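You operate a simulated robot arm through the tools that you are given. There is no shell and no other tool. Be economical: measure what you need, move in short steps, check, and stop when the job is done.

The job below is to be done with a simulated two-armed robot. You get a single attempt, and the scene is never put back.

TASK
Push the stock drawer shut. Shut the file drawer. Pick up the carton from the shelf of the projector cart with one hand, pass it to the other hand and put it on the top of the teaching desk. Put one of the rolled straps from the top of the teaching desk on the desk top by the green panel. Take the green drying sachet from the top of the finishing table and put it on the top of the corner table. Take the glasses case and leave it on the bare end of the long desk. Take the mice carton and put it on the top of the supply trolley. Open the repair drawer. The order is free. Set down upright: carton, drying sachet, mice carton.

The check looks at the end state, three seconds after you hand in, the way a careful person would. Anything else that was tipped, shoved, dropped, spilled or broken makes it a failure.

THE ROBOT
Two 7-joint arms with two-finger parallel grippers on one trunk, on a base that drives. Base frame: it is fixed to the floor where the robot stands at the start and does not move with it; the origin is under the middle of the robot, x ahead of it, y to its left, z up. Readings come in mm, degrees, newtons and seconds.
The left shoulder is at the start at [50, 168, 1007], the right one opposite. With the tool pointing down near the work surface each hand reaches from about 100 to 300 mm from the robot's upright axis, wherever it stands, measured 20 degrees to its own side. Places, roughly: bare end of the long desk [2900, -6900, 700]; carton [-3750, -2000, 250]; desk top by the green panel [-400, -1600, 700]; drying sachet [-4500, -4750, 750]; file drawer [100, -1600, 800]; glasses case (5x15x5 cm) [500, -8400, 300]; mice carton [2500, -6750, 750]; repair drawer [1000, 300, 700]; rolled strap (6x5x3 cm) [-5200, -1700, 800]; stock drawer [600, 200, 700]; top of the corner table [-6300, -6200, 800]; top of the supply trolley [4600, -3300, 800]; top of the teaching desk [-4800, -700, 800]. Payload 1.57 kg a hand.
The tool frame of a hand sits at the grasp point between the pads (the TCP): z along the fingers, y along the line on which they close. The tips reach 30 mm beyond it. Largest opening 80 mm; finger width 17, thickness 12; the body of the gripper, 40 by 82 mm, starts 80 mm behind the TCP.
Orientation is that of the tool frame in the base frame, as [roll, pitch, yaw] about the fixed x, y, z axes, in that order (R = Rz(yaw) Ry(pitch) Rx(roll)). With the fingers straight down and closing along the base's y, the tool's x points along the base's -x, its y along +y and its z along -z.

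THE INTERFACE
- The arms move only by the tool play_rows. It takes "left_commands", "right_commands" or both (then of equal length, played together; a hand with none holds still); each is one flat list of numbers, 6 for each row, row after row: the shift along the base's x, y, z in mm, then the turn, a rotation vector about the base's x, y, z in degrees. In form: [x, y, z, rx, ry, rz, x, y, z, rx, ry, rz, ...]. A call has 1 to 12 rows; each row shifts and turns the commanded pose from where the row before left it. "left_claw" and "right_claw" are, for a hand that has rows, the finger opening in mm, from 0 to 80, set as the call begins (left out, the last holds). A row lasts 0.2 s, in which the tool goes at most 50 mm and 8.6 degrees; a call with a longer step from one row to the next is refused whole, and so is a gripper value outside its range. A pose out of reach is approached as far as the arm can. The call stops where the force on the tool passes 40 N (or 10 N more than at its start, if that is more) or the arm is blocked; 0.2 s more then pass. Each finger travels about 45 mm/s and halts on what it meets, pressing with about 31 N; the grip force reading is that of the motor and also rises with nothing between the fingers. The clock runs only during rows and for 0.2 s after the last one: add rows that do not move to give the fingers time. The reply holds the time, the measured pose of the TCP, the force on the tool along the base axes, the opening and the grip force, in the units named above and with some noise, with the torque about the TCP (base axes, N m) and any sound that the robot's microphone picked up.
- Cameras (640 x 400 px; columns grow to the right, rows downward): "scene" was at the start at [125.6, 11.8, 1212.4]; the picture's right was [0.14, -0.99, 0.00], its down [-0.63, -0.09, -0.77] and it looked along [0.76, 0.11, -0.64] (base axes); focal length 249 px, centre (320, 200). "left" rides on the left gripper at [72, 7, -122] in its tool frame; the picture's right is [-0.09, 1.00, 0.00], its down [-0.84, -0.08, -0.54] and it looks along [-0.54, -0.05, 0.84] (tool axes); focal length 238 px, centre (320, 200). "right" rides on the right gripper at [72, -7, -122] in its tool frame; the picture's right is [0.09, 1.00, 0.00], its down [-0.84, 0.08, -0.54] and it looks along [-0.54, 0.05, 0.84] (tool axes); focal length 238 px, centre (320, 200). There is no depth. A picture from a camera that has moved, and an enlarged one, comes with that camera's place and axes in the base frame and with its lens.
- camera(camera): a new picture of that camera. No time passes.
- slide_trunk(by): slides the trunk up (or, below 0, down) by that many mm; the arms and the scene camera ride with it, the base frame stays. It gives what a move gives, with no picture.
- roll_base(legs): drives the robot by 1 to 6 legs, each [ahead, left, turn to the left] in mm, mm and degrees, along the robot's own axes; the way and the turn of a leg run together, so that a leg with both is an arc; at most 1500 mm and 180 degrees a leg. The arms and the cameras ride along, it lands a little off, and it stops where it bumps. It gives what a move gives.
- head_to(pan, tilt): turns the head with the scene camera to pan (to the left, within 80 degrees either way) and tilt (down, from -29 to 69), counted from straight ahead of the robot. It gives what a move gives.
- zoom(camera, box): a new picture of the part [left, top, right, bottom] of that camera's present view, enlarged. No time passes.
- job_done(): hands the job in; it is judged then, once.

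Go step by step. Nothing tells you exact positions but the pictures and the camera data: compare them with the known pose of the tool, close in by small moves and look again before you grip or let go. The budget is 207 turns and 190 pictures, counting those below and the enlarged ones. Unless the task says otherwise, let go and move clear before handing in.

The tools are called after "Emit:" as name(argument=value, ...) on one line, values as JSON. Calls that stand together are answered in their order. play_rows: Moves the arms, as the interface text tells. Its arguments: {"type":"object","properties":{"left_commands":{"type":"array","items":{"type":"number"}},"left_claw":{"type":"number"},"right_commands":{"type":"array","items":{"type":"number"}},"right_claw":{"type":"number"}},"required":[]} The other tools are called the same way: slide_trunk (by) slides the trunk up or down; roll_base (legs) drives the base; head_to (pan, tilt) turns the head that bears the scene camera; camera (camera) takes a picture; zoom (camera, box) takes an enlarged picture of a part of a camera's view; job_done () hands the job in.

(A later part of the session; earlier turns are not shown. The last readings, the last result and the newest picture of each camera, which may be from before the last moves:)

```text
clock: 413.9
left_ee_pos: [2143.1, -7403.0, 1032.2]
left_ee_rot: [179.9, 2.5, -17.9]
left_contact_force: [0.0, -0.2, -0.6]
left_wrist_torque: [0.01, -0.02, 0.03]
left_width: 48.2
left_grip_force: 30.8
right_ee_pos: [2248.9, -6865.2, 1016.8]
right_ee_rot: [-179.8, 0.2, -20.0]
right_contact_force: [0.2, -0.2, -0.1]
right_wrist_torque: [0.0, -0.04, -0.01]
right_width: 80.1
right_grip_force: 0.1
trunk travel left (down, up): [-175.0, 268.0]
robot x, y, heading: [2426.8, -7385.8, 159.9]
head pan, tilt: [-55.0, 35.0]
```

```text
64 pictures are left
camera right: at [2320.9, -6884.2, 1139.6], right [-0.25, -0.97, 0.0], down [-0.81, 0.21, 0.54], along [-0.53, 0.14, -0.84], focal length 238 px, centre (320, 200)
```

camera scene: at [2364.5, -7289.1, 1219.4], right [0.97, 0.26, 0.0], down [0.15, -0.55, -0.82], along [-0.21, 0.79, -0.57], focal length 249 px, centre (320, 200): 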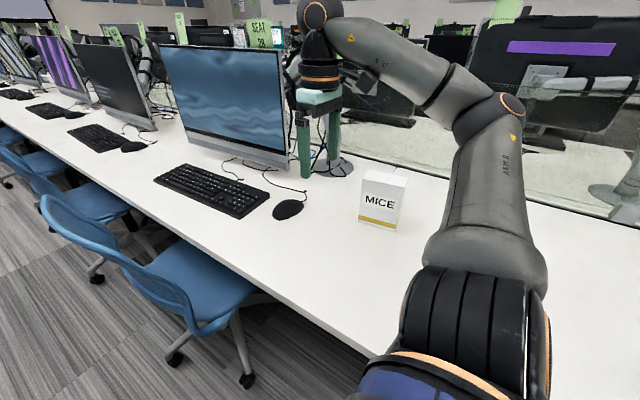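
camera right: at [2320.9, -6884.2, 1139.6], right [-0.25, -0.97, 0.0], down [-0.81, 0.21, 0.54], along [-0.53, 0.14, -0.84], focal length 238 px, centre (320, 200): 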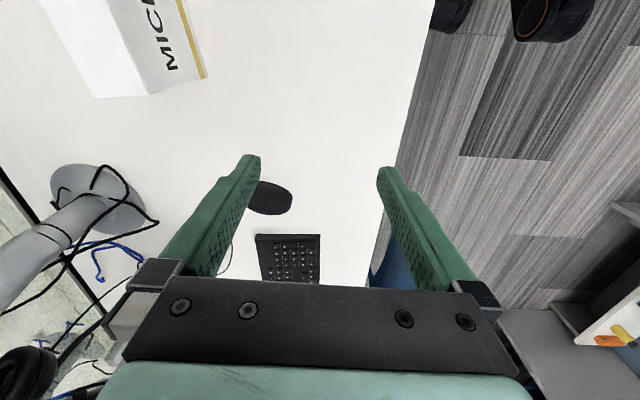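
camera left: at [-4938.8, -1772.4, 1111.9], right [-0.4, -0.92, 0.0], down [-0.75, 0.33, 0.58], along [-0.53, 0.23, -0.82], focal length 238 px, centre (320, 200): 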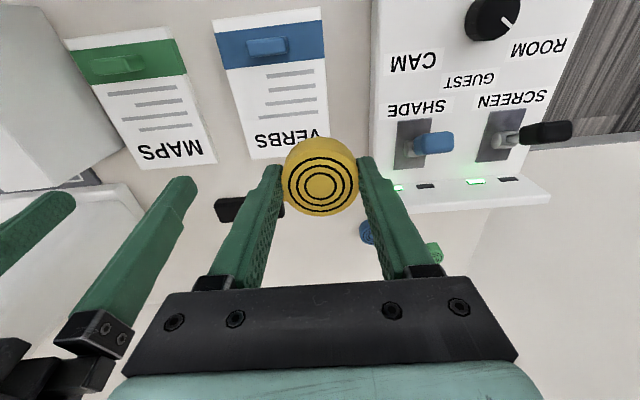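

The mice carton is in clear view now. I move the hand above its centre, about (2392, -6690).

Emit:
play_rows(right_commands=[28.6, 35, -10, 0, 0, 0, 28.6, 35, -10, 0, 0, 0, 28.6, 35, -10, 0, 0, 0, 28.6, 35, -10, 0, 0, 0, 28.6, 35, -10, 0, 0, 0])

Emit:
camera(camera="right")

Emit:
camera(camera="scene")

```text
clock: 415.1
left_ee_pos: [2143.1, -7402.2, 1030.8]
left_ee_rot: [-179.9, 2.4, -18.0]
left_contact_force: [-0.3, 0.2, -0.5]
left_wrist_torque: [0.01, 0.02, -0.03]
left_width: 48.0
left_grip_force: 31.1
right_ee_pos: [2286.3, -6794.9, 960.9]
right_ee_rot: [-179.8, 0.2, -20.2]
right_contact_force: [-0.3, -0.5, 0.9]
right_wrist_torque: [0.02, -0.02, -0.01]
right_width: 79.8
right_grip_force: 0.1
right hand out of reach, approached as far as the arm can: row 1, 2, 3, 4, 5
trunk travel left (down, up): [-175.0, 268.0]
robot x, y, heading: [2424.3, -7389.7, 159.9]
head pan, tilt: [-55.0, 35.0]
```

```text
63 pictures are left
camera right: at [2357.7, -6813.5, 1083.4], right [-0.26, -0.97, 0.0], down [-0.81, 0.21, 0.54], along [-0.53, 0.14, -0.84], focal length 238 px, centre (320, 200)
```

right: 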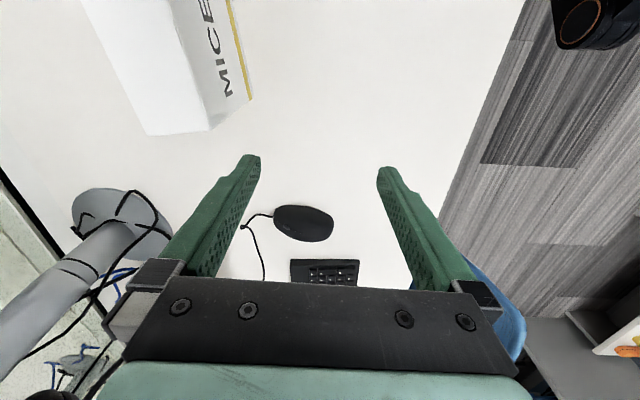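

```text
62 pictures are left
camera scene: at [2364.3, -7289.4, 1219.4], right [0.97, 0.26, 0.0], down [0.15, -0.55, -0.82], along [-0.21, 0.79, -0.57], focal length 249 px, centre (320, 200)
```

scene: 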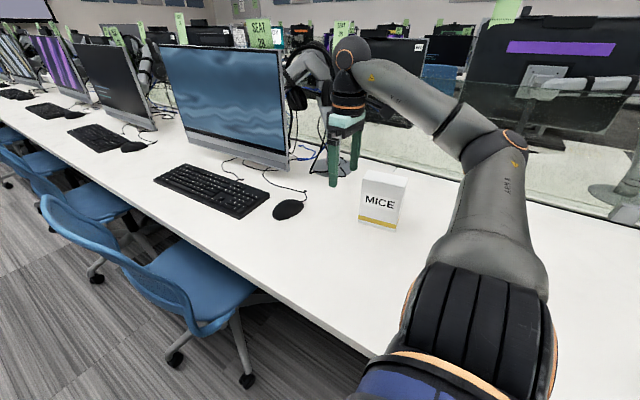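

The arm stops short of the carton from here. I raise the trunk 150 mm so the wrist isn't above the shoulder and try again.

Emit:
slide_trunk(by=150)

Emit:
play_rows(right_commands=[18, 17.5, -25, 0, 0, 0, 18, 17.5, -25, 0, 0, 0, 18, 17.5, -25, 0, 0, 0, 18, 17.5, -25, 0, 0, 0, 18, 17.5, -25, 0, 0, 0, 18, 17.5, -22, 0, 0, 0])

Emit:
camera(camera="scene")

```text
clock: 416.8
left_ee_pos: [2143.1, -7403.4, 1182.3]
left_ee_rot: [180.0, 2.5, -18.0]
left_contact_force: [0.1, -0.3, 0.1]
left_wrist_torque: [-0.01, 0.0, -0.01]
left_width: 48.0
left_grip_force: 30.8
right_ee_pos: [2286.5, -6795.5, 1111.1]
right_ee_rot: [-179.9, 0.2, -20.2]
right_contact_force: [-0.7, 0.7, -0.3]
right_wrist_torque: [-0.02, -0.06, 0.01]
right_width: 79.9
right_grip_force: 0.1
trunk travel left (down, up): [-325.0, 118.0]
robot x, y, heading: [2427.5, -7389.8, 159.7]
head pan, tilt: [-55.0, 35.0]
```

```text
clock: 418.2
left_ee_pos: [2143.9, -7402.9, 1181.5]
left_ee_rot: [180.0, 2.4, -18.0]
left_contact_force: [0.7, -0.6, -1.0]
left_wrist_torque: [0.02, -0.01, 0.05]
left_width: 48.1
left_grip_force: 31.2
right_ee_pos: [2314.8, -6803.8, 980.0]
right_ee_rot: [-179.9, 0.3, -20.3]
right_contact_force: [-0.3, 0.6, -0.1]
right_wrist_torque: [0.01, -0.01, 0.02]
right_width: 80.0
right_grip_force: 0.0
right hand out of reach, approached as far as the arm can: row 1, 2, 3, 4, 5, 6
trunk travel left (down, up): [-325.0, 118.0]
robot x, y, heading: [2424.2, -7391.9, 160.2]
head pan, tilt: [-55.0, 35.0]
```

```text
61 pictures are left
camera scene: at [2364.2, -7289.0, 1369.4], right [0.97, 0.26, 0.0], down [0.15, -0.55, -0.82], along [-0.21, 0.79, -0.57], focal length 249 px, centre (320, 200)
```

scene: 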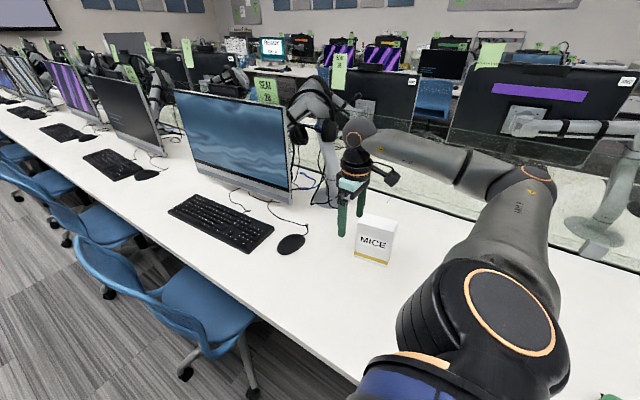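

Reach is still limited sideways. New plan: face the desk and, with closed fingertips low, push the carton's right half to turn it so its thin side faces sideways. First I retract and reposition.

Emit:
play_rows(right_commands=[-28, -33, 5, 0, 0, 0, -28, -33, 5, 0, 0, 0, -28, -33, 5, 0, 0, 0, -28, -33, 5, 0, 0, 0, -28, -33, 5, 0, 0, 0, -28, -33, 5, 0, 0, 0, -28, -33, 5, 0, 0, 0, -28, -33, 5, 0, 0, 0, -28, -33, 5, 0, 0, 0], right_claw=0)

Emit:
slide_trunk(by=-150)

Emit:
roll_base(legs=[[0, 220, 0], [0, 0, -90.5], [0, 343, 0], [120, 0, 0]])

Emit:
head_to(pan=-5, tilt=35)

Emit:
camera(camera="scene")

```text
clock: 420.2
left_ee_pos: [2142.9, -7404.4, 1180.8]
left_ee_rot: [-179.8, 2.4, -18.0]
left_contact_force: [-0.4, 0.4, -0.3]
left_wrist_torque: [0.0, -0.04, 0.0]
left_width: 48.4
left_grip_force: 31.0
right_ee_pos: [2061.5, -7100.6, 1026.0]
right_ee_rot: [-179.8, 0.1, -20.3]
right_contact_force: [0.1, 0.2, 0.7]
right_wrist_torque: [0.01, 0.01, -0.01]
right_width: 0.0
right_grip_force: 22.0
trunk travel left (down, up): [-325.0, 118.0]
robot x, y, heading: [2425.3, -7383.1, 160.0]
head pan, tilt: [-55.0, 35.0]
```

```text
clock: 422.0
left_ee_pos: [2143.7, -7403.1, 1032.3]
left_ee_rot: [180.0, 2.4, -18.0]
left_contact_force: [-1.2, -0.2, -1.1]
left_wrist_torque: [0.0, 0.01, 0.02]
left_width: 48.2
left_grip_force: 30.9
right_ee_pos: [2060.7, -7100.6, 875.1]
right_ee_rot: [-179.9, 0.2, -20.2]
right_contact_force: [0.1, 0.3, 0.1]
right_wrist_torque: [-0.04, 0.01, -0.02]
right_width: 0.1
right_grip_force: 21.2
trunk travel left (down, up): [-175.0, 268.0]
robot x, y, heading: [2423.4, -7387.2, 160.1]
head pan, tilt: [-55.0, 35.0]
```

```text
clock: 432.4
left_ee_pos: [2057.0, -7079.6, 1031.4]
left_ee_rot: [180.0, 2.4, -108.7]
left_contact_force: [-0.3, 0.4, -1.0]
left_wrist_torque: [0.0, 0.0, -0.03]
left_width: 48.6
left_grip_force: 30.8
right_ee_pos: [2363.2, -7002.0, 874.9]
right_ee_rot: [-179.9, 0.2, -111.1]
right_contact_force: [0.8, -0.2, -0.2]
right_wrist_torque: [-0.05, 0.0, 0.02]
right_width: 0.0
right_grip_force: 21.4
trunk travel left (down, up): [-175.0, 268.0]
robot x, y, heading: [2067.9, -7361.9, 69.1]
head pan, tilt: [-55.0, 35.0]
```

```text
clock: 433.6
left_ee_pos: [2057.8, -7079.4, 1031.3]
left_ee_rot: [-179.9, 2.4, -108.8]
left_contact_force: [0.5, -0.1, -1.2]
left_wrist_torque: [-0.03, 0.0, -0.01]
left_width: 48.4
left_grip_force: 31.1
right_ee_pos: [2362.2, -7002.0, 875.4]
right_ee_rot: [-180.0, 0.1, -111.1]
right_contact_force: [-0.1, 0.0, 0.2]
right_wrist_torque: [0.0, 0.02, -0.01]
right_width: 0.0
right_grip_force: 21.5
trunk travel left (down, up): [-175.0, 268.0]
robot x, y, heading: [2066.6, -7360.3, 69.0]
head pan, tilt: [-5.0, 35.0]
```

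```text
60 pictures are left
camera scene: at [2123.0, -7243.2, 1219.4], right [0.9, -0.44, 0.0], down [-0.25, -0.52, -0.82], along [0.36, 0.74, -0.57], focal length 249 px, centre (320, 200)
```

scene: 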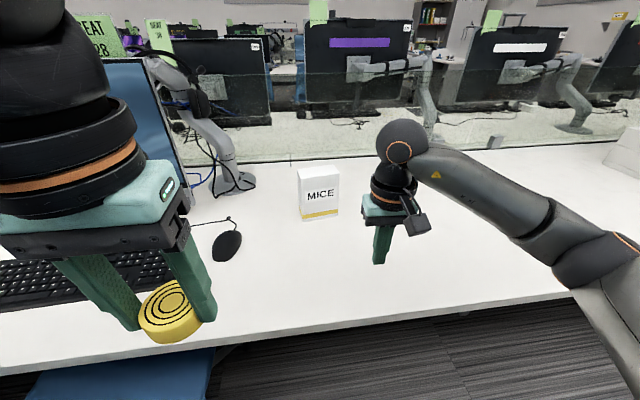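

I pitch the closed right hand and bring the fingertips low in front of the carton's right half.

Emit:
play_rows(right_commands=[7.2, 20, 0, 6.8, -2.6, 0, 7.2, 20, 0, 6.8, -2.6, 0, 7.2, 20, 0, 6.8, -2.6, 0, 7.2, 20, 0, 6.8, -2.6, 0, 7.2, 20, 0, 6.8, -2.6, 0, 7.2, 20, 0, 6.8, -2.6, 0, 0, 30, -34, 0, 0, 0, 0, 30, -34, 0, 0, 0, 0, 30, -32, 0, 0, 0])

Emit:
zoom(camera="scene", box=[240, 120, 460, 260])

Emit:
camera(camera="right")

```text
clock: 435.6
left_ee_pos: [2058.8, -7079.1, 1032.7]
left_ee_rot: [-179.9, 2.6, -108.8]
left_contact_force: [0.1, 0.0, -0.2]
left_wrist_torque: [-0.01, -0.01, -0.01]
left_width: 48.2
left_grip_force: 31.3
right_ee_pos: [2404.5, -6792.4, 774.7]
right_ee_rot: [-179.9, 43.9, -111.1]
right_contact_force: [-0.3, -0.4, 0.6]
right_wrist_torque: [-0.01, 0.01, -0.01]
right_width: 0.0
right_grip_force: 21.2
trunk travel left (down, up): [-175.0, 268.0]
robot x, y, heading: [2071.3, -7361.5, 69.3]
head pan, tilt: [-5.0, 35.0]
```

```text
2.86 times, centred on (350, 190) of scene
camera zoom: at [2122.9, -7243.1, 1219.4], right [0.9, -0.44, 0.0], down [-0.25, -0.52, -0.82], along [0.36, 0.74, -0.57], focal length 711 px, centre (234, 229)
```

zoom: 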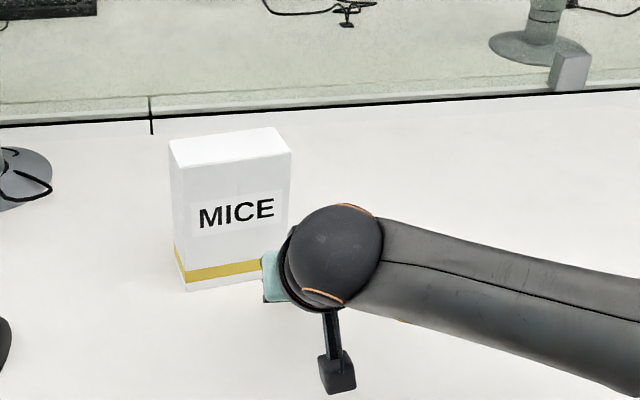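

```text
58 pictures are left
camera right: at [2363.1, -6921.9, 814.5], right [-0.95, 0.3, -0.06], down [0.01, 0.24, 0.97], along [0.3, 0.92, -0.23], focal length 238 px, centre (320, 200)
```

right: 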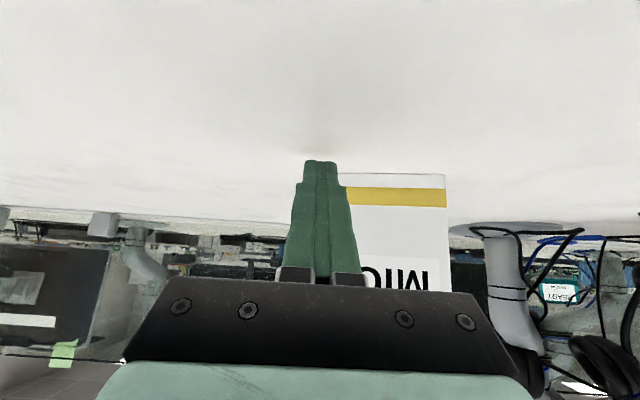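

The fingertip is low at the carton's right end. I shift 8 mm inward and push slowly along the desk depth.

Emit:
play_rows(right_commands=[-7.5, 2.7, 0, 0, 0, 0, 5, 14, 0, 0, 0, 0, 5, 14, 0, 0, 0, 0, 3.4, 9.4, 0, 0, 0, 0, 3.4, 9.4, 0, 0, 0, 0, 3.4, 9.4, 0, 0, 0, 0, 3.4, 9.4, 0, 0, 0, 0])

Emit:
camera(camera="right")

Emit:
zoom(camera="scene", box=[240, 120, 460, 260])

```text
clock: 437.2
left_ee_pos: [2056.5, -7079.3, 1032.4]
left_ee_rot: [179.9, 2.4, -108.8]
left_contact_force: [0.2, 0.4, -0.6]
left_wrist_torque: [-0.02, -0.02, -0.03]
left_width: 48.2
left_grip_force: 30.6
right_ee_pos: [2421.3, -6722.3, 775.7]
right_ee_rot: [-180.0, 43.9, -111.0]
right_contact_force: [-0.3, -0.5, 0.3]
right_wrist_torque: [-0.01, 0.01, -0.01]
right_width: 0.0
right_grip_force: 21.0
trunk travel left (down, up): [-175.0, 268.0]
robot x, y, heading: [2070.5, -7358.7, 69.1]
head pan, tilt: [-5.0, 35.0]
```

```text
57 pictures are left
camera right: at [2379.0, -6853.1, 814.4], right [-0.95, 0.3, -0.06], down [0.01, 0.24, 0.97], along [0.3, 0.92, -0.23], focal length 238 px, centre (320, 200)
```

right: 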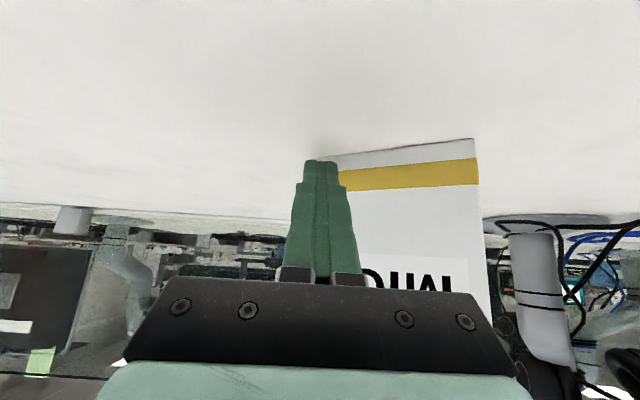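

```text
2.86 times, centred on (350, 190) of scene
camera zoom: at [2123.0, -7243.3, 1219.4], right [0.9, -0.44, 0.0], down [-0.25, -0.52, -0.82], along [0.36, 0.74, -0.57], focal length 711 px, centre (234, 229)
```

zoom: 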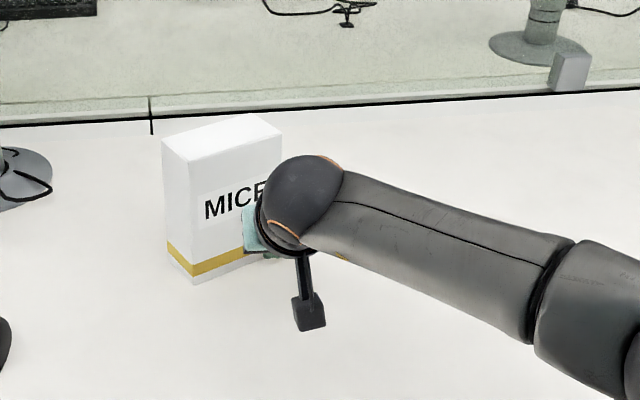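

The carton is turning nicely without tipping. I push 40 mm more by rolling the base forward.

Emit:
roll_base(legs=[[40, 0, 0]])

Emit:
zoom(camera="scene", box=[240, 120, 460, 260])

Emit:
camera(camera="right")

```text
clock: 438.1
left_ee_pos: [2073.4, -7041.8, 1031.8]
left_ee_rot: [179.9, 2.3, -108.8]
left_contact_force: [0.7, 0.2, -0.2]
left_wrist_torque: [-0.02, 0.05, -0.01]
left_width: 48.5
left_grip_force: 31.0
right_ee_pos: [2435.8, -6686.7, 775.3]
right_ee_rot: [-180.0, 43.9, -111.1]
right_contact_force: [-0.1, -0.2, 0.3]
right_wrist_torque: [0.01, 0.0, 0.04]
right_width: 0.1
right_grip_force: 21.3
trunk travel left (down, up): [-175.0, 268.0]
robot x, y, heading: [2085.5, -7319.0, 69.3]
head pan, tilt: [-5.0, 35.0]
```

```text
2.86 times, centred on (350, 190) of scene
camera zoom: at [2137.2, -7205.8, 1219.3], right [0.9, -0.44, 0.0], down [-0.25, -0.52, -0.82], along [0.36, 0.74, -0.57], focal length 711 px, centre (234, 229)
```

zoom: 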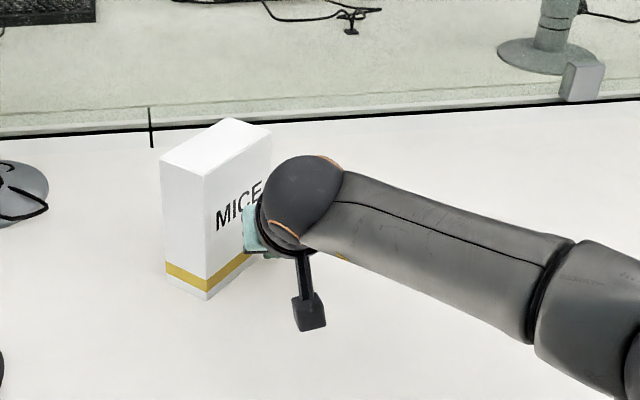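

```text
54 pictures are left
camera right: at [2393.3, -6815.9, 814.1], right [-0.95, 0.3, -0.06], down [0.01, 0.24, 0.97], along [0.3, 0.92, -0.23], focal length 238 px, centre (320, 200)
```

right: 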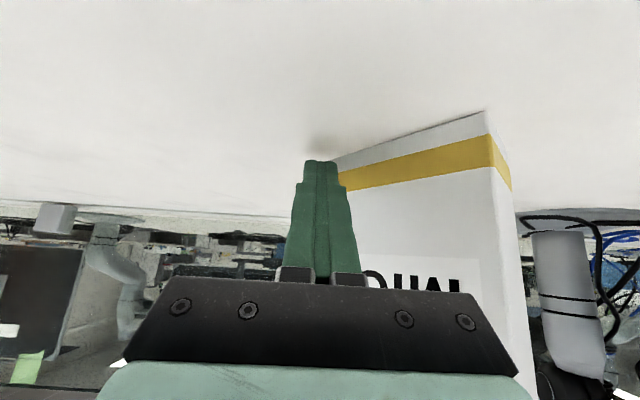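

Now about 40° turned. Another 40 mm.

Emit:
roll_base(legs=[[40, 0, 0]])

Emit:
zoom(camera="scene", box=[240, 120, 460, 260])

```text
clock: 439.0
left_ee_pos: [2086.3, -7005.6, 1032.6]
left_ee_rot: [-180.0, 2.4, -108.9]
left_contact_force: [-0.3, -0.1, 0.2]
left_wrist_torque: [-0.02, 0.01, -0.01]
left_width: 48.2
left_grip_force: 31.0
right_ee_pos: [2449.3, -6648.5, 775.3]
right_ee_rot: [-179.9, 43.8, -111.1]
right_contact_force: [0.3, 0.1, -0.3]
right_wrist_torque: [0.0, -0.01, 0.01]
right_width: 0.2
right_grip_force: 21.5
trunk travel left (down, up): [-175.0, 268.0]
robot x, y, heading: [2092.9, -7286.0, 69.1]
head pan, tilt: [-5.0, 35.0]
```

```text
2.86 times, centred on (350, 190) of scene
camera zoom: at [2151.3, -7168.6, 1219.3], right [0.9, -0.44, 0.0], down [-0.25, -0.52, -0.82], along [0.36, 0.74, -0.57], focal length 711 px, centre (234, 229)
```

zoom: 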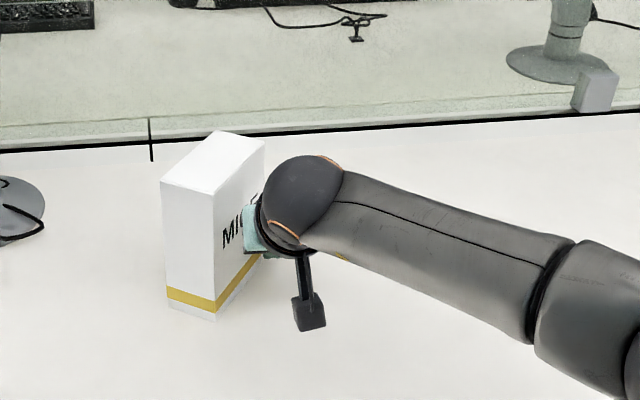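

The carton is turned about 57° (long axis at ~42°). I back off, raise the hand, open it and yaw it to match the carton's axis.

Emit:
roll_base(legs=[[-60, 0, 0]])

Emit:
play_rows(right_commands=[-11.4, -29.9, 35, 0, 0, 0, -11.4, -29.9, 35, 0, 0, 0, -11.4, -29.9, 35, 0, 0, 0, -11.4, -29.9, 35, 0, 0, 0, -11.4, -29.9, 35, 0, 0, 0, 0, 0, 2, 0, 0, -6.75, 0, 0, 2, 0, 0, -6.75, 0, 0, 2, 0, 0, -6.75, 0, 0, 2, 0, 0, -6.75], right_claw=80)

Emit:
roll_base(legs=[[0, 80, 0], [105, 0, 0]])

Emit:
camera(camera="right")

Emit:
camera(camera="scene")

```text
clock: 439.9
left_ee_pos: [2065.5, -7060.6, 1032.3]
left_ee_rot: [-179.9, 2.4, -108.8]
left_contact_force: [-0.6, -0.3, -0.4]
left_wrist_torque: [0.03, 0.02, -0.02]
left_width: 48.2
left_grip_force: 30.7
right_ee_pos: [2429.5, -6704.8, 777.0]
right_ee_rot: [180.0, 44.0, -111.1]
right_contact_force: [0.1, 0.3, -0.1]
right_wrist_torque: [0.0, 0.0, -0.01]
right_width: 0.0
right_grip_force: 21.7
trunk travel left (down, up): [-175.0, 268.0]
robot x, y, heading: [2077.3, -7342.6, 69.1]
head pan, tilt: [-5.0, 35.0]
```

```text
clock: 441.9
left_ee_pos: [2065.6, -7060.6, 1031.6]
left_ee_rot: [-179.8, 2.4, -108.8]
left_contact_force: [0.1, -0.4, 0.1]
left_wrist_torque: [-0.02, -0.01, -0.01]
left_width: 48.2
left_grip_force: 30.6
right_ee_pos: [2370.9, -6855.2, 958.5]
right_ee_rot: [180.0, 43.9, -138.2]
right_contact_force: [-0.4, -1.3, 0.3]
right_wrist_torque: [0.02, 0.0, -0.03]
right_width: 80.1
right_grip_force: 0.0
trunk travel left (down, up): [-175.0, 268.0]
robot x, y, heading: [2072.8, -7339.3, 69.1]
head pan, tilt: [-5.0, 35.0]
```

```text
clock: 443.2
left_ee_pos: [2017.6, -7041.4, 1030.9]
left_ee_rot: [-179.9, 2.4, -109.1]
left_contact_force: [-0.4, -0.8, -0.3]
left_wrist_torque: [0.01, -0.01, -0.01]
left_width: 48.4
left_grip_force: 30.8
right_ee_pos: [2324.6, -6838.3, 959.1]
right_ee_rot: [-180.0, 43.9, -138.3]
right_contact_force: [0.0, -0.5, -0.6]
right_wrist_torque: [-0.05, 0.0, -0.02]
right_width: 79.9
right_grip_force: 0.1
trunk travel left (down, up): [-175.0, 268.0]
robot x, y, heading: [2027.7, -7321.3, 68.9]
head pan, tilt: [-5.0, 35.0]
stopped in leg 1: the robot was blocked; the commanded pose is now the measured one
```

```text
52 pictures are left
camera right: at [2226.7, -6934.3, 997.4], right [-0.71, 0.7, -0.06], down [0.12, 0.21, 0.97], along [0.69, 0.68, -0.23], focal length 238 px, centre (320, 200)
```

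right: 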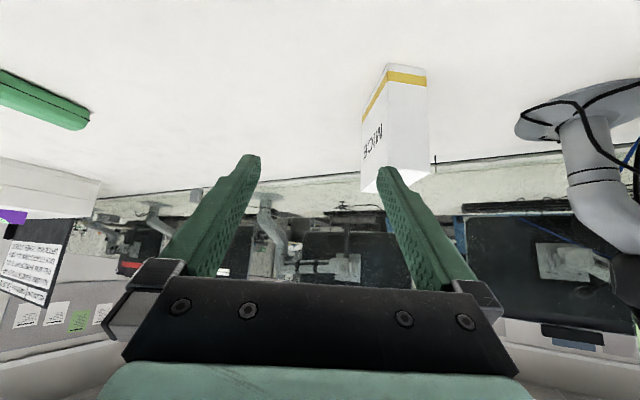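

```text
51 pictures are left
camera scene: at [2081.0, -7207.2, 1219.4], right [0.9, -0.44, 0.0], down [-0.25, -0.51, -0.82], along [0.36, 0.73, -0.57], focal length 249 px, centre (320, 200)
```

scene: 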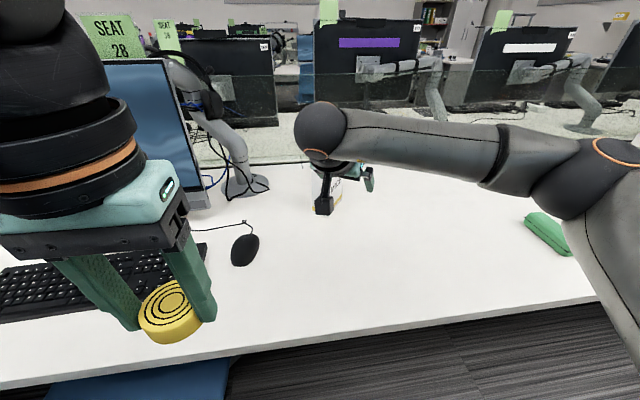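

My base brushed a chair on the left, so I move 35 mm right, then closer. To turn the carton further I'll nudge its near-left side eastward with the closed fingers.

Emit:
roll_base(legs=[[0, -35, 0], [75, 0, 0.3]])

Emit:
play_rows(right_commands=[-22, 35, 0, 0, 0, 6.75, -22, 35, 0, 0, 0, 6.75, -22, 35, 0, 0, 0, 6.75, -22, 35, 0, 0, 0, 6.75, 0, 0, -37, 0, 0, 0, 0, 0, -37, 0, 0, 0, 0, 0, -37, 0, 0, 0], right_claw=0)

Emit:
camera(camera="right")

Emit:
camera(camera="scene")

```text
clock: 444.8
left_ee_pos: [2074.0, -6986.1, 1030.9]
left_ee_rot: [-179.9, 2.3, -108.8]
left_contact_force: [0.2, 0.2, 0.1]
left_wrist_torque: [-0.04, 0.03, 0.0]
left_width: 48.4
left_grip_force: 30.8
right_ee_pos: [2379.6, -6778.5, 958.2]
right_ee_rot: [179.9, 44.0, -138.0]
right_contact_force: [0.1, 0.2, -0.6]
right_wrist_torque: [0.02, -0.02, 0.01]
right_width: 80.4
right_grip_force: 0.1
trunk travel left (down, up): [-175.0, 268.0]
robot x, y, heading: [2087.7, -7268.1, 68.9]
head pan, tilt: [-5.0, 35.0]
```

```text
clock: 446.4
left_ee_pos: [2075.2, -6985.5, 1032.3]
left_ee_rot: [180.0, 2.3, -108.8]
left_contact_force: [-0.7, 0.3, 0.2]
left_wrist_torque: [0.0, -0.03, -0.03]
left_width: 48.0
left_grip_force: 31.3
right_ee_pos: [2292.7, -6640.3, 846.7]
right_ee_rot: [-180.0, 43.9, -111.1]
right_contact_force: [-0.4, 0.0, -0.3]
right_wrist_torque: [-0.01, -0.04, -0.03]
right_width: 0.0
right_grip_force: 21.1
trunk travel left (down, up): [-175.0, 268.0]
robot x, y, heading: [2085.6, -7264.7, 69.1]
head pan, tilt: [-5.0, 35.0]
```

```text
50 pictures are left
camera right: at [2250.4, -6770.2, 885.9], right [-0.95, 0.29, -0.06], down [0.01, 0.24, 0.97], along [0.3, 0.92, -0.23], focal length 238 px, centre (320, 200)
```

right: 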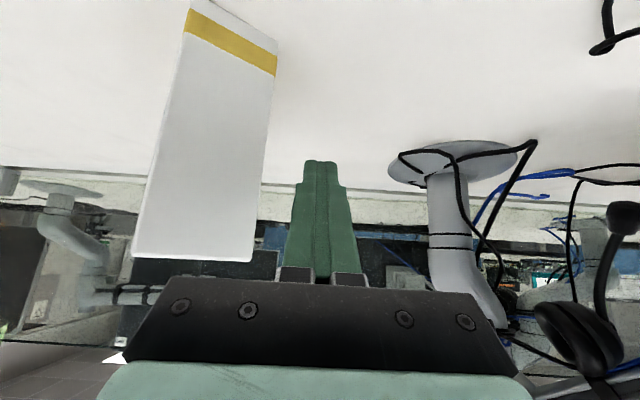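

```text
49 pictures are left
camera scene: at [2139.9, -7149.8, 1219.4], right [0.9, -0.44, 0.0], down [-0.25, -0.52, -0.82], along [0.36, 0.74, -0.57], focal length 249 px, centre (320, 200)
```

scene: 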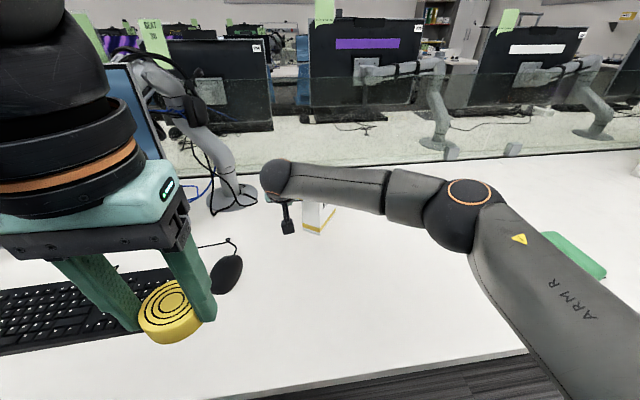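

The near end is in view, axis ≈ 46–50°. I go down and nudge its left face eastward.

Emit:
play_rows(right_commands=[0, 0, -36, 0, 0, 0, 0, 0, -35, 0, 0, 0, 9.4, -3.4, 0, 0, 0, 0, 9.4, -3.4, 0, 0, 0, 0, 8, -3, 0, 0, 0, 0, 8, -3, 0, 0, 0, 0, 8, -3, 0, 0, 0, 0, 8, -3, 0, 0, 0, 0])

Emit:
camera(camera="right")

```text
clock: 448.2
left_ee_pos: [2074.4, -6984.6, 1031.7]
left_ee_rot: [-179.8, 2.4, -108.8]
left_contact_force: [-0.3, -1.2, 0.1]
left_wrist_torque: [0.01, -0.02, -0.04]
left_width: 48.1
left_grip_force: 31.4
right_ee_pos: [2344.8, -6659.6, 776.7]
right_ee_rot: [180.0, 43.9, -111.0]
right_contact_force: [1.1, -0.2, 0.2]
right_wrist_torque: [-0.04, -0.01, -0.03]
right_width: 0.0
right_grip_force: 21.2
trunk travel left (down, up): [-175.0, 268.0]
robot x, y, heading: [2089.9, -7267.3, 69.2]
head pan, tilt: [-5.0, 35.0]
```

```text
48 pictures are left
camera right: at [2302.0, -6788.6, 815.9], right [-0.95, 0.3, -0.06], down [0.01, 0.24, 0.97], along [0.3, 0.92, -0.23], focal length 238 px, centre (320, 200)
```

right: 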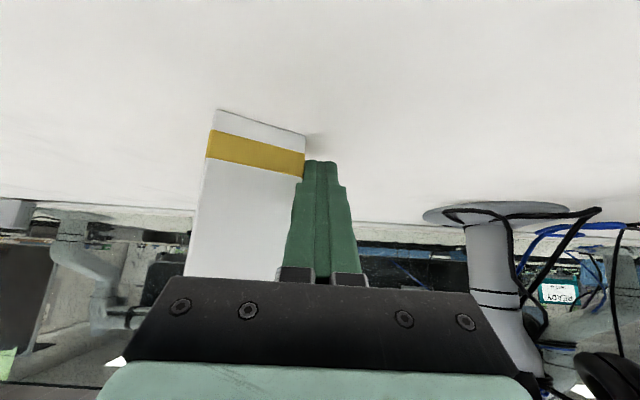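

Emit:
play_rows(right_commands=[8, -3, 0, 0, 0, 0, 8, -3, 0, 0, 0, 0, 8, -3, 0, 0, 0, 0, 8, -3, 0, 0, 0, 0])

Emit:
camera(camera="right")

Emit:
zoom(camera="scene", box=[240, 140, 460, 280])

```text
clock: 449.2
left_ee_pos: [2076.2, -6985.7, 1033.1]
left_ee_rot: [-179.9, 2.4, -108.7]
left_contact_force: [0.1, -0.4, -0.2]
left_wrist_torque: [0.01, 0.01, 0.0]
left_width: 48.1
left_grip_force: 30.8
right_ee_pos: [2375.2, -6671.0, 775.8]
right_ee_rot: [180.0, 43.9, -111.1]
right_contact_force: [1.0, -0.4, -0.3]
right_wrist_torque: [-0.02, 0.02, 0.02]
right_width: 0.0
right_grip_force: 21.1
trunk travel left (down, up): [-175.0, 268.0]
robot x, y, heading: [2088.3, -7262.3, 69.3]
head pan, tilt: [-5.0, 35.0]
```

```text
47 pictures are left
camera right: at [2333.5, -6800.8, 815.1], right [-0.95, 0.3, -0.06], down [0.01, 0.24, 0.97], along [0.3, 0.92, -0.23], focal length 238 px, centre (320, 200)
```

right: 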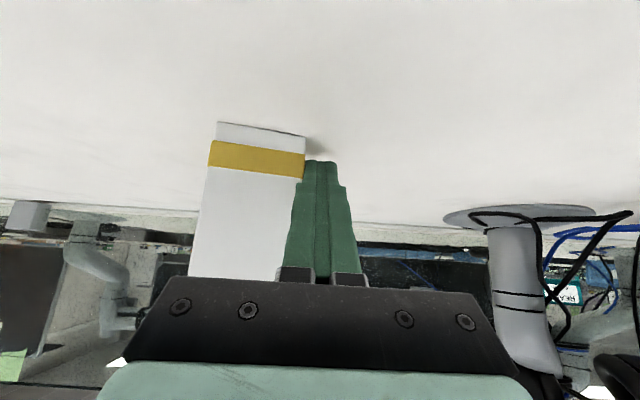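

```text
2.86 times, centred on (350, 210) of scene
camera zoom: at [2139.9, -7150.0, 1219.4], right [0.9, -0.44, 0.0], down [-0.25, -0.52, -0.82], along [0.36, 0.74, -0.57], focal length 711 px, centre (234, 171)
```

zoom: 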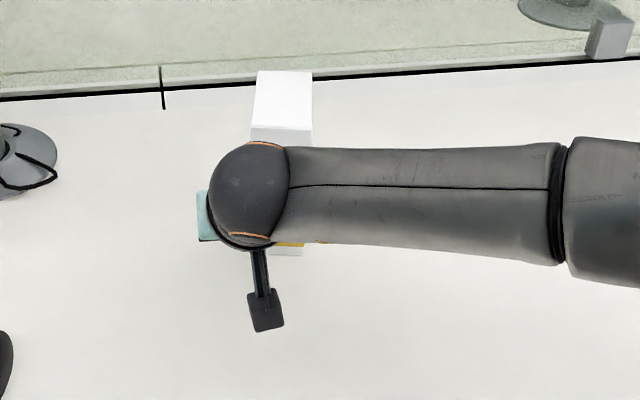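

The carton's axis is now ≈ 59°, close to my facing direction. I back the finger off, rise, open and move over it.

Emit:
play_rows(right_commands=[-37, 13, 0, 0, 0, 0, 0, 0, 38, 0, 0, 0, 0, 0, 38, 0, 0, 0, 0, 0, 38, 0, 0, 0, 0, 0, 38, 0, 0, 0, 0, 0, 38, 0, 0, 0])

Emit:
play_rows(right_commands=[24, 2, 0, 0, 0, -3, 24, 2, 0, 0, 0, -3, 24, 2, 0, 0, 0, -3, 24, 2, 0, 0, 0, 0], right_claw=80)

Emit:
camera(camera="right")

```text
clock: 450.6
left_ee_pos: [2074.3, -6985.2, 1031.9]
left_ee_rot: [-179.9, 2.4, -108.8]
left_contact_force: [0.3, -0.3, 0.4]
left_wrist_torque: [-0.01, 0.05, 0.0]
left_width: 48.3
left_grip_force: 31.0
right_ee_pos: [2337.8, -6659.0, 966.1]
right_ee_rot: [-179.8, 43.9, -110.9]
right_contact_force: [-0.2, -0.3, -0.5]
right_wrist_torque: [0.02, 0.0, 0.02]
right_width: 0.0
right_grip_force: 20.8
trunk travel left (down, up): [-175.0, 268.0]
robot x, y, heading: [2085.2, -7264.9, 69.1]
head pan, tilt: [-5.0, 35.0]
```

```text
clock: 451.6
left_ee_pos: [2074.7, -6986.5, 1031.9]
left_ee_rot: [-179.9, 2.3, -108.8]
left_contact_force: [0.4, 0.1, 0.4]
left_wrist_torque: [0.02, -0.01, 0.0]
left_width: 48.2
left_grip_force: 31.2
right_ee_pos: [2434.6, -6649.1, 966.6]
right_ee_rot: [-180.0, 43.9, -120.1]
right_contact_force: [0.0, 0.8, 0.3]
right_wrist_torque: [-0.01, -0.01, 0.03]
right_width: 79.8
right_grip_force: 0.1
trunk travel left (down, up): [-175.0, 268.0]
robot x, y, heading: [2087.5, -7265.9, 69.3]
head pan, tilt: [-5.0, 35.0]
```

```text
45 pictures are left
camera right: at [2372.7, -6771.1, 1004.9], right [-0.9, 0.44, -0.06], down [0.05, 0.24, 0.97], along [0.44, 0.87, -0.23], focal length 238 px, centre (320, 200)
```

right: 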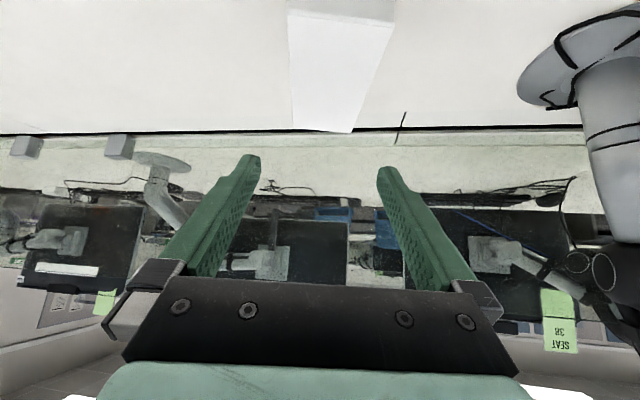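

Aligned within 2 mm. I descend and grip the carton.

Emit:
play_rows(right_commands=[-1, 0.5, -38, 0, 0, 0, 0, 0, -38, 0, 0, 0, 0, 0, -38, 0, 0, 0])

Emit:
play_rows(right_commands=[0, 0, 0, 0, 0, 0, 0, 0, 0, 0, 0, 0, 0, 0, 0, 0, 0, 0, 0, 0, 0, 0, 0, 0], right_claw=35)

Emit:
play_rows(right_commands=[0, 0, 10, 0, 0, 0, 0, 0, 20, 0, 0, 0, 0, 0, 30, 0, 0, 0, 0, 0, 30, 0, 0, 0])

Emit:
camera(camera="right")

Emit:
camera(camera="scene")

```text
clock: 452.4
left_ee_pos: [2076.1, -6985.4, 1031.2]
left_ee_rot: [-180.0, 2.3, -108.8]
left_contact_force: [0.0, -0.2, -0.6]
left_wrist_torque: [0.02, -0.01, -0.01]
left_width: 48.1
left_grip_force: 30.6
right_ee_pos: [2432.9, -6650.3, 853.1]
right_ee_rot: [180.0, 44.0, -120.1]
right_contact_force: [0.7, 0.0, 0.4]
right_wrist_torque: [-0.04, -0.03, -0.04]
right_width: 80.1
right_grip_force: 0.0
trunk travel left (down, up): [-175.0, 268.0]
robot x, y, heading: [2089.8, -7267.1, 69.0]
head pan, tilt: [-5.0, 35.0]
```

```text
clock: 453.4
left_ee_pos: [2075.4, -6985.2, 1031.6]
left_ee_rot: [-179.9, 2.3, -108.8]
left_contact_force: [-0.3, -0.3, 0.0]
left_wrist_torque: [0.0, 0.03, 0.0]
left_width: 48.2
left_grip_force: 31.2
right_ee_pos: [2431.7, -6650.5, 852.7]
right_ee_rot: [-180.0, 43.9, -120.0]
right_contact_force: [-0.4, 0.3, -0.4]
right_wrist_torque: [0.04, -0.05, 0.04]
right_width: 54.8
right_grip_force: 30.9
trunk travel left (down, up): [-175.0, 268.0]
robot x, y, heading: [2086.4, -7265.7, 69.2]
head pan, tilt: [-5.0, 35.0]
```

```text
clock: 454.4
left_ee_pos: [2074.5, -6986.1, 1031.4]
left_ee_rot: [-179.9, 2.4, -108.9]
left_contact_force: [0.0, -0.2, 0.0]
left_wrist_torque: [-0.02, 0.02, 0.02]
left_width: 48.4
left_grip_force: 30.7
right_ee_pos: [2433.0, -6649.7, 942.8]
right_ee_rot: [-180.0, 43.9, -119.8]
right_contact_force: [-0.1, 0.1, -4.0]
right_wrist_torque: [-0.03, 0.02, 0.0]
right_width: 55.1
right_grip_force: 31.4
trunk travel left (down, up): [-175.0, 268.0]
robot x, y, heading: [2086.2, -7264.6, 69.3]
head pan, tilt: [-5.0, 35.0]
```

```text
44 pictures are left
camera right: at [2371.9, -6771.0, 982.3], right [-0.9, 0.44, -0.06], down [0.05, 0.24, 0.97], along [0.44, 0.87, -0.23], focal length 238 px, centre (320, 200)
```

right: 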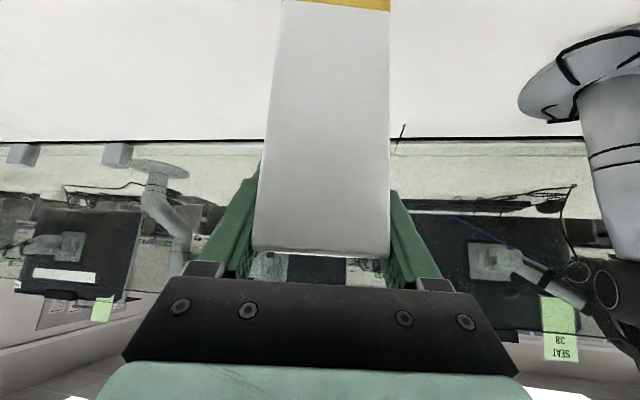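

```text
43 pictures are left
camera scene: at [2139.9, -7149.8, 1219.3], right [0.9, -0.44, 0.0], down [-0.25, -0.52, -0.82], along [0.36, 0.74, -0.57], focal length 249 px, centre (320, 200)
```

scene: 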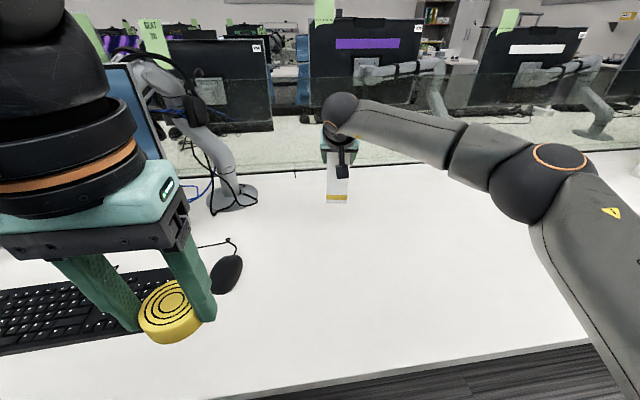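

The mice carton is held upright (~0.4 kg). I draw it in, back away from the desk, and turn east toward the desk end.

Emit:
play_rows(right_commands=[-14, -37, 15, 0, 0, 0, -14, -37, 15, 0, 0, 0, -14, -37, 15, 0, 0, 0, -14, -37, 15, 0, 0, 0, -14, -37, 15, 0, 0, 0])

Emit:
roll_base(legs=[[-560, 0, 0], [0, 0, -89]])

Emit:
head_to(pan=5, tilt=18)

Emit:
camera(camera="scene")

```text
clock: 455.6
left_ee_pos: [2073.6, -6985.1, 1032.1]
left_ee_rot: [-180.0, 2.4, -108.9]
left_contact_force: [0.3, 0.5, 0.0]
left_wrist_torque: [0.03, 0.0, -0.01]
left_width: 48.4
left_grip_force: 31.0
right_ee_pos: [2363.1, -6835.2, 1018.0]
right_ee_rot: [180.0, 43.9, -120.1]
right_contact_force: [0.7, 0.4, -2.3]
right_wrist_torque: [-0.04, 0.05, 0.01]
right_width: 54.8
right_grip_force: 31.1
trunk travel left (down, up): [-175.0, 268.0]
robot x, y, heading: [2089.5, -7265.9, 69.1]
head pan, tilt: [-5.0, 35.0]
```

```text
clock: 462.6
left_ee_pos: [2165.8, -7770.1, 1031.5]
left_ee_rot: [-179.9, 2.3, 162.9]
left_contact_force: [-0.2, 0.3, -0.8]
left_wrist_torque: [-0.01, 0.0, 0.01]
left_width: 48.2
left_grip_force: 31.1
right_ee_pos: [2324.4, -8053.0, 1016.9]
right_ee_rot: [-180.0, 43.9, 151.7]
right_contact_force: [1.1, -0.2, -4.0]
right_wrist_torque: [-0.01, 0.05, -0.05]
right_width: 54.9
right_grip_force: 31.0
trunk travel left (down, up): [-175.0, 268.0]
robot x, y, heading: [1889.2, -7790.0, -19.1]
head pan, tilt: [-5.0, 35.0]
```

```text
clock: 463.4
left_ee_pos: [2168.2, -7770.6, 1031.0]
left_ee_rot: [-179.9, 2.3, 162.8]
left_contact_force: [-0.1, -0.6, -0.5]
left_wrist_torque: [0.0, -0.01, 0.01]
left_width: 48.5
left_grip_force: 30.2
right_ee_pos: [2325.2, -8054.2, 1018.2]
right_ee_rot: [180.0, 43.8, 151.7]
right_contact_force: [-0.2, -0.1, -1.9]
right_wrist_torque: [0.01, 0.05, 0.02]
right_width: 54.9
right_grip_force: 30.7
trunk travel left (down, up): [-175.0, 268.0]
robot x, y, heading: [1883.7, -7791.0, -18.7]
head pan, tilt: [5.0, 18.0]
```

```text
42 pictures are left
camera scene: at [2015.7, -7826.0, 1246.4], right [-0.24, -0.97, 0.0], down [-0.3, 0.08, -0.95], along [0.92, -0.23, -0.31], focal length 249 px, centre (320, 200)
```

scene: 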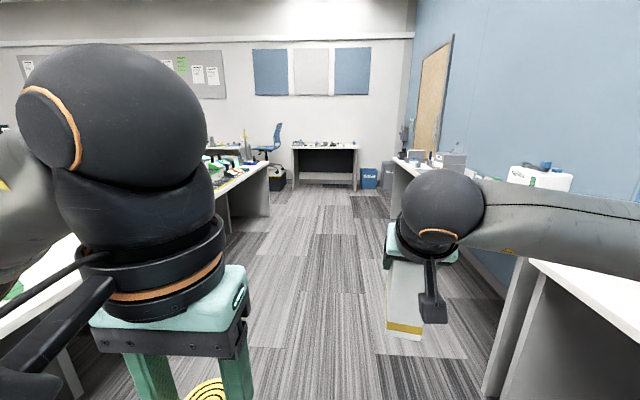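

The aisle leads east past the desk end (~3.1 m ahead). I drive to the east corridor and look north.

Emit:
roll_base(legs=[[0, 0, -1.3], [1500, 0, 0], [1500, 0, 0], [750, 0, 0], [0, 0, 90]])

Emit:
head_to(pan=0, tilt=18)

Emit:
camera(camera="scene")

```text
clock: 485.8
left_ee_pos: [5396.8, -8788.1, 1031.1]
left_ee_rot: [-179.9, 2.3, -106.4]
left_contact_force: [0.3, -0.4, -0.1]
left_wrist_torque: [0.0, 0.02, -0.01]
left_width: 48.2
left_grip_force: 30.8
right_ee_pos: [5679.0, -8627.3, 1017.4]
right_ee_rot: [-179.9, 43.8, -117.6]
right_contact_force: [-0.3, -0.1, -2.1]
right_wrist_torque: [-0.01, 0.01, -0.03]
right_width: 55.0
right_grip_force: 30.5
trunk travel left (down, up): [-175.0, 268.0]
robot x, y, heading: [5419.2, -9070.5, 71.5]
head pan, tilt: [5.0, 18.0]
```

```text
clock: 486.4
left_ee_pos: [5396.7, -8788.1, 1030.8]
left_ee_rot: [-179.9, 2.2, -106.4]
left_contact_force: [0.6, -0.1, -1.3]
left_wrist_torque: [0.01, -0.03, -0.03]
left_width: 48.3
left_grip_force: 30.9
right_ee_pos: [5677.8, -8626.2, 1016.8]
right_ee_rot: [179.9, 43.8, -117.7]
right_contact_force: [0.2, 0.5, -3.2]
right_wrist_torque: [-0.04, 0.0, 0.0]
right_width: 54.8
right_grip_force: 30.9
trunk travel left (down, up): [-175.0, 268.0]
robot x, y, heading: [5415.2, -9069.9, 71.3]
head pan, tilt: [0.0, 18.0]
```

```text
41 pictures are left
camera scene: at [5462.5, -8942.2, 1246.4], right [0.95, -0.32, 0.0], down [-0.1, -0.29, -0.95], along [0.3, 0.9, -0.31], focal length 249 px, centre (320, 200)
```

scene: 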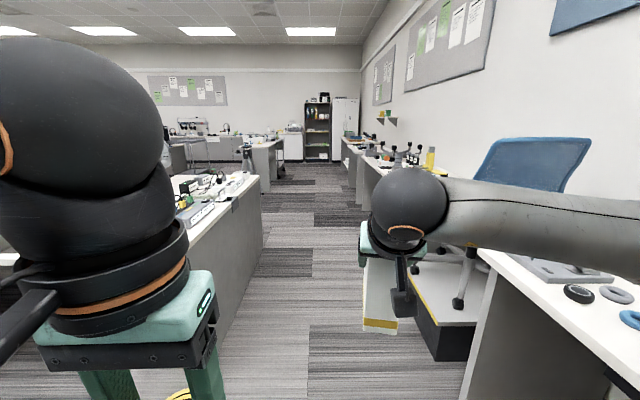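

North corridor is clear; the metal trolley appears far ahead-left. I drive 4.2 m north.

Emit:
roll_base(legs=[[0, 170, -1.5], [1500, 0, 0], [1500, 0, 0], [900, 0, 0], [0, 0, 50]])

Emit:
head_to(pan=0, tilt=18)

Emit:
camera(camera="scene")

```text
clock: 509.2
left_ee_pos: [6351.4, -5168.8, 1031.6]
left_ee_rot: [-179.9, 2.3, -57.0]
left_contact_force: [-0.2, 0.2, -0.4]
left_wrist_torque: [0.0, 0.01, 0.01]
left_width: 48.4
left_grip_force: 31.1
right_ee_pos: [6412.4, -4848.3, 1017.4]
right_ee_rot: [-179.9, 43.7, -68.2]
right_contact_force: [-0.3, -0.2, -3.5]
right_wrist_torque: [-0.02, 0.04, 0.01]
right_width: 55.0
right_grip_force: 31.0
trunk travel left (down, up): [-175.0, 268.0]
robot x, y, heading: [6581.3, -5334.8, 121.0]
head pan, tilt: [0.0, 18.0]
```

```text
clock: 509.8
left_ee_pos: [6349.9, -5169.2, 1030.8]
left_ee_rot: [-179.9, 2.2, -57.0]
left_contact_force: [0.5, -0.4, -0.5]
left_wrist_torque: [0.02, 0.04, -0.04]
left_width: 48.0
left_grip_force: 30.9
right_ee_pos: [6411.8, -4849.5, 1016.4]
right_ee_rot: [180.0, 43.8, -68.2]
right_contact_force: [-0.8, -0.3, -3.0]
right_wrist_torque: [-0.07, 0.0, -0.01]
right_width: 54.7
right_grip_force: 31.1
trunk travel left (down, up): [-175.0, 268.0]
robot x, y, heading: [6580.3, -5333.8, 121.1]
head pan, tilt: [0.0, 18.0]
```

```text
40 pictures are left
camera scene: at [6510.8, -5219.8, 1246.4], right [0.86, 0.51, 0.0], down [0.16, -0.27, -0.95], along [-0.49, 0.82, -0.31], focal length 249 px, centre (320, 200)
```

scene: 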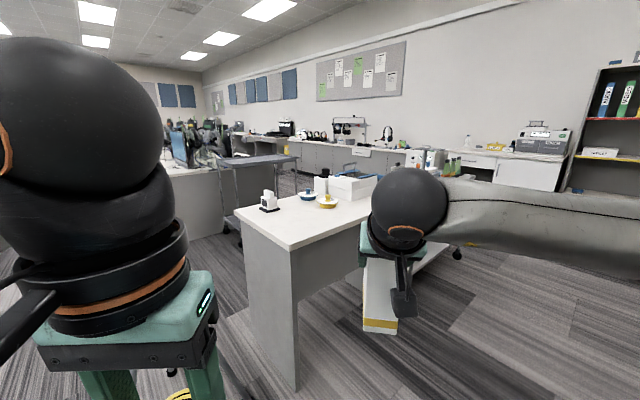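

The trolley is beyond a nearby table, ahead-left. I turn west to see the passage south of that table.

Emit:
roll_base(legs=[[0, 0, 39]])

Emit:
head_to(pan=-8, tilt=20)

Emit:
camera(camera="scene")

```text
clock: 512.1
left_ee_pos: [6297.6, -5349.7, 1030.7]
left_ee_rot: [-179.9, 2.3, -18.0]
left_contact_force: [0.2, 0.6, 0.4]
left_wrist_torque: [-0.01, 0.01, 0.03]
left_width: 48.1
left_grip_force: 30.8
right_ee_pos: [6143.7, -5063.2, 1017.4]
right_ee_rot: [-179.9, 43.9, -29.2]
right_contact_force: [0.0, -0.1, -2.4]
right_wrist_torque: [-0.06, -0.05, -0.03]
right_width: 54.9
right_grip_force: 30.9
trunk travel left (down, up): [-175.0, 268.0]
robot x, y, heading: [6579.8, -5334.6, 159.9]
head pan, tilt: [0.0, 18.0]
```

```text
clock: 512.8
left_ee_pos: [6298.2, -5349.2, 1030.6]
left_ee_rot: [-179.9, 2.3, -18.0]
left_contact_force: [0.3, -0.3, -0.6]
left_wrist_torque: [-0.01, 0.01, 0.02]
left_width: 48.1
left_grip_force: 30.7
right_ee_pos: [6142.8, -5061.9, 1015.4]
right_ee_rot: [180.0, 43.8, -29.2]
right_contact_force: [0.6, 0.2, -3.4]
right_wrist_torque: [-0.03, -0.05, 0.01]
right_width: 55.0
right_grip_force: 31.1
trunk travel left (down, up): [-175.0, 268.0]
robot x, y, heading: [6581.5, -5332.9, 159.9]
head pan, tilt: [-8.0, 20.0]
```

```text
39 pictures are left
camera scene: at [6459.4, -5276.8, 1243.2], right [0.47, 0.88, 0.0], down [0.3, -0.16, -0.94], along [-0.83, 0.44, -0.34], focal length 249 px, centre (320, 200)
```

scene: 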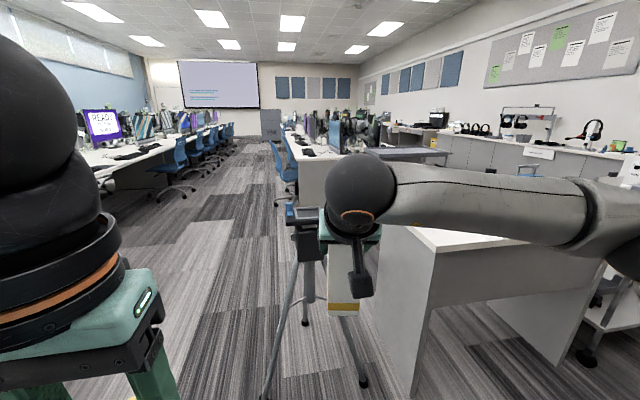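

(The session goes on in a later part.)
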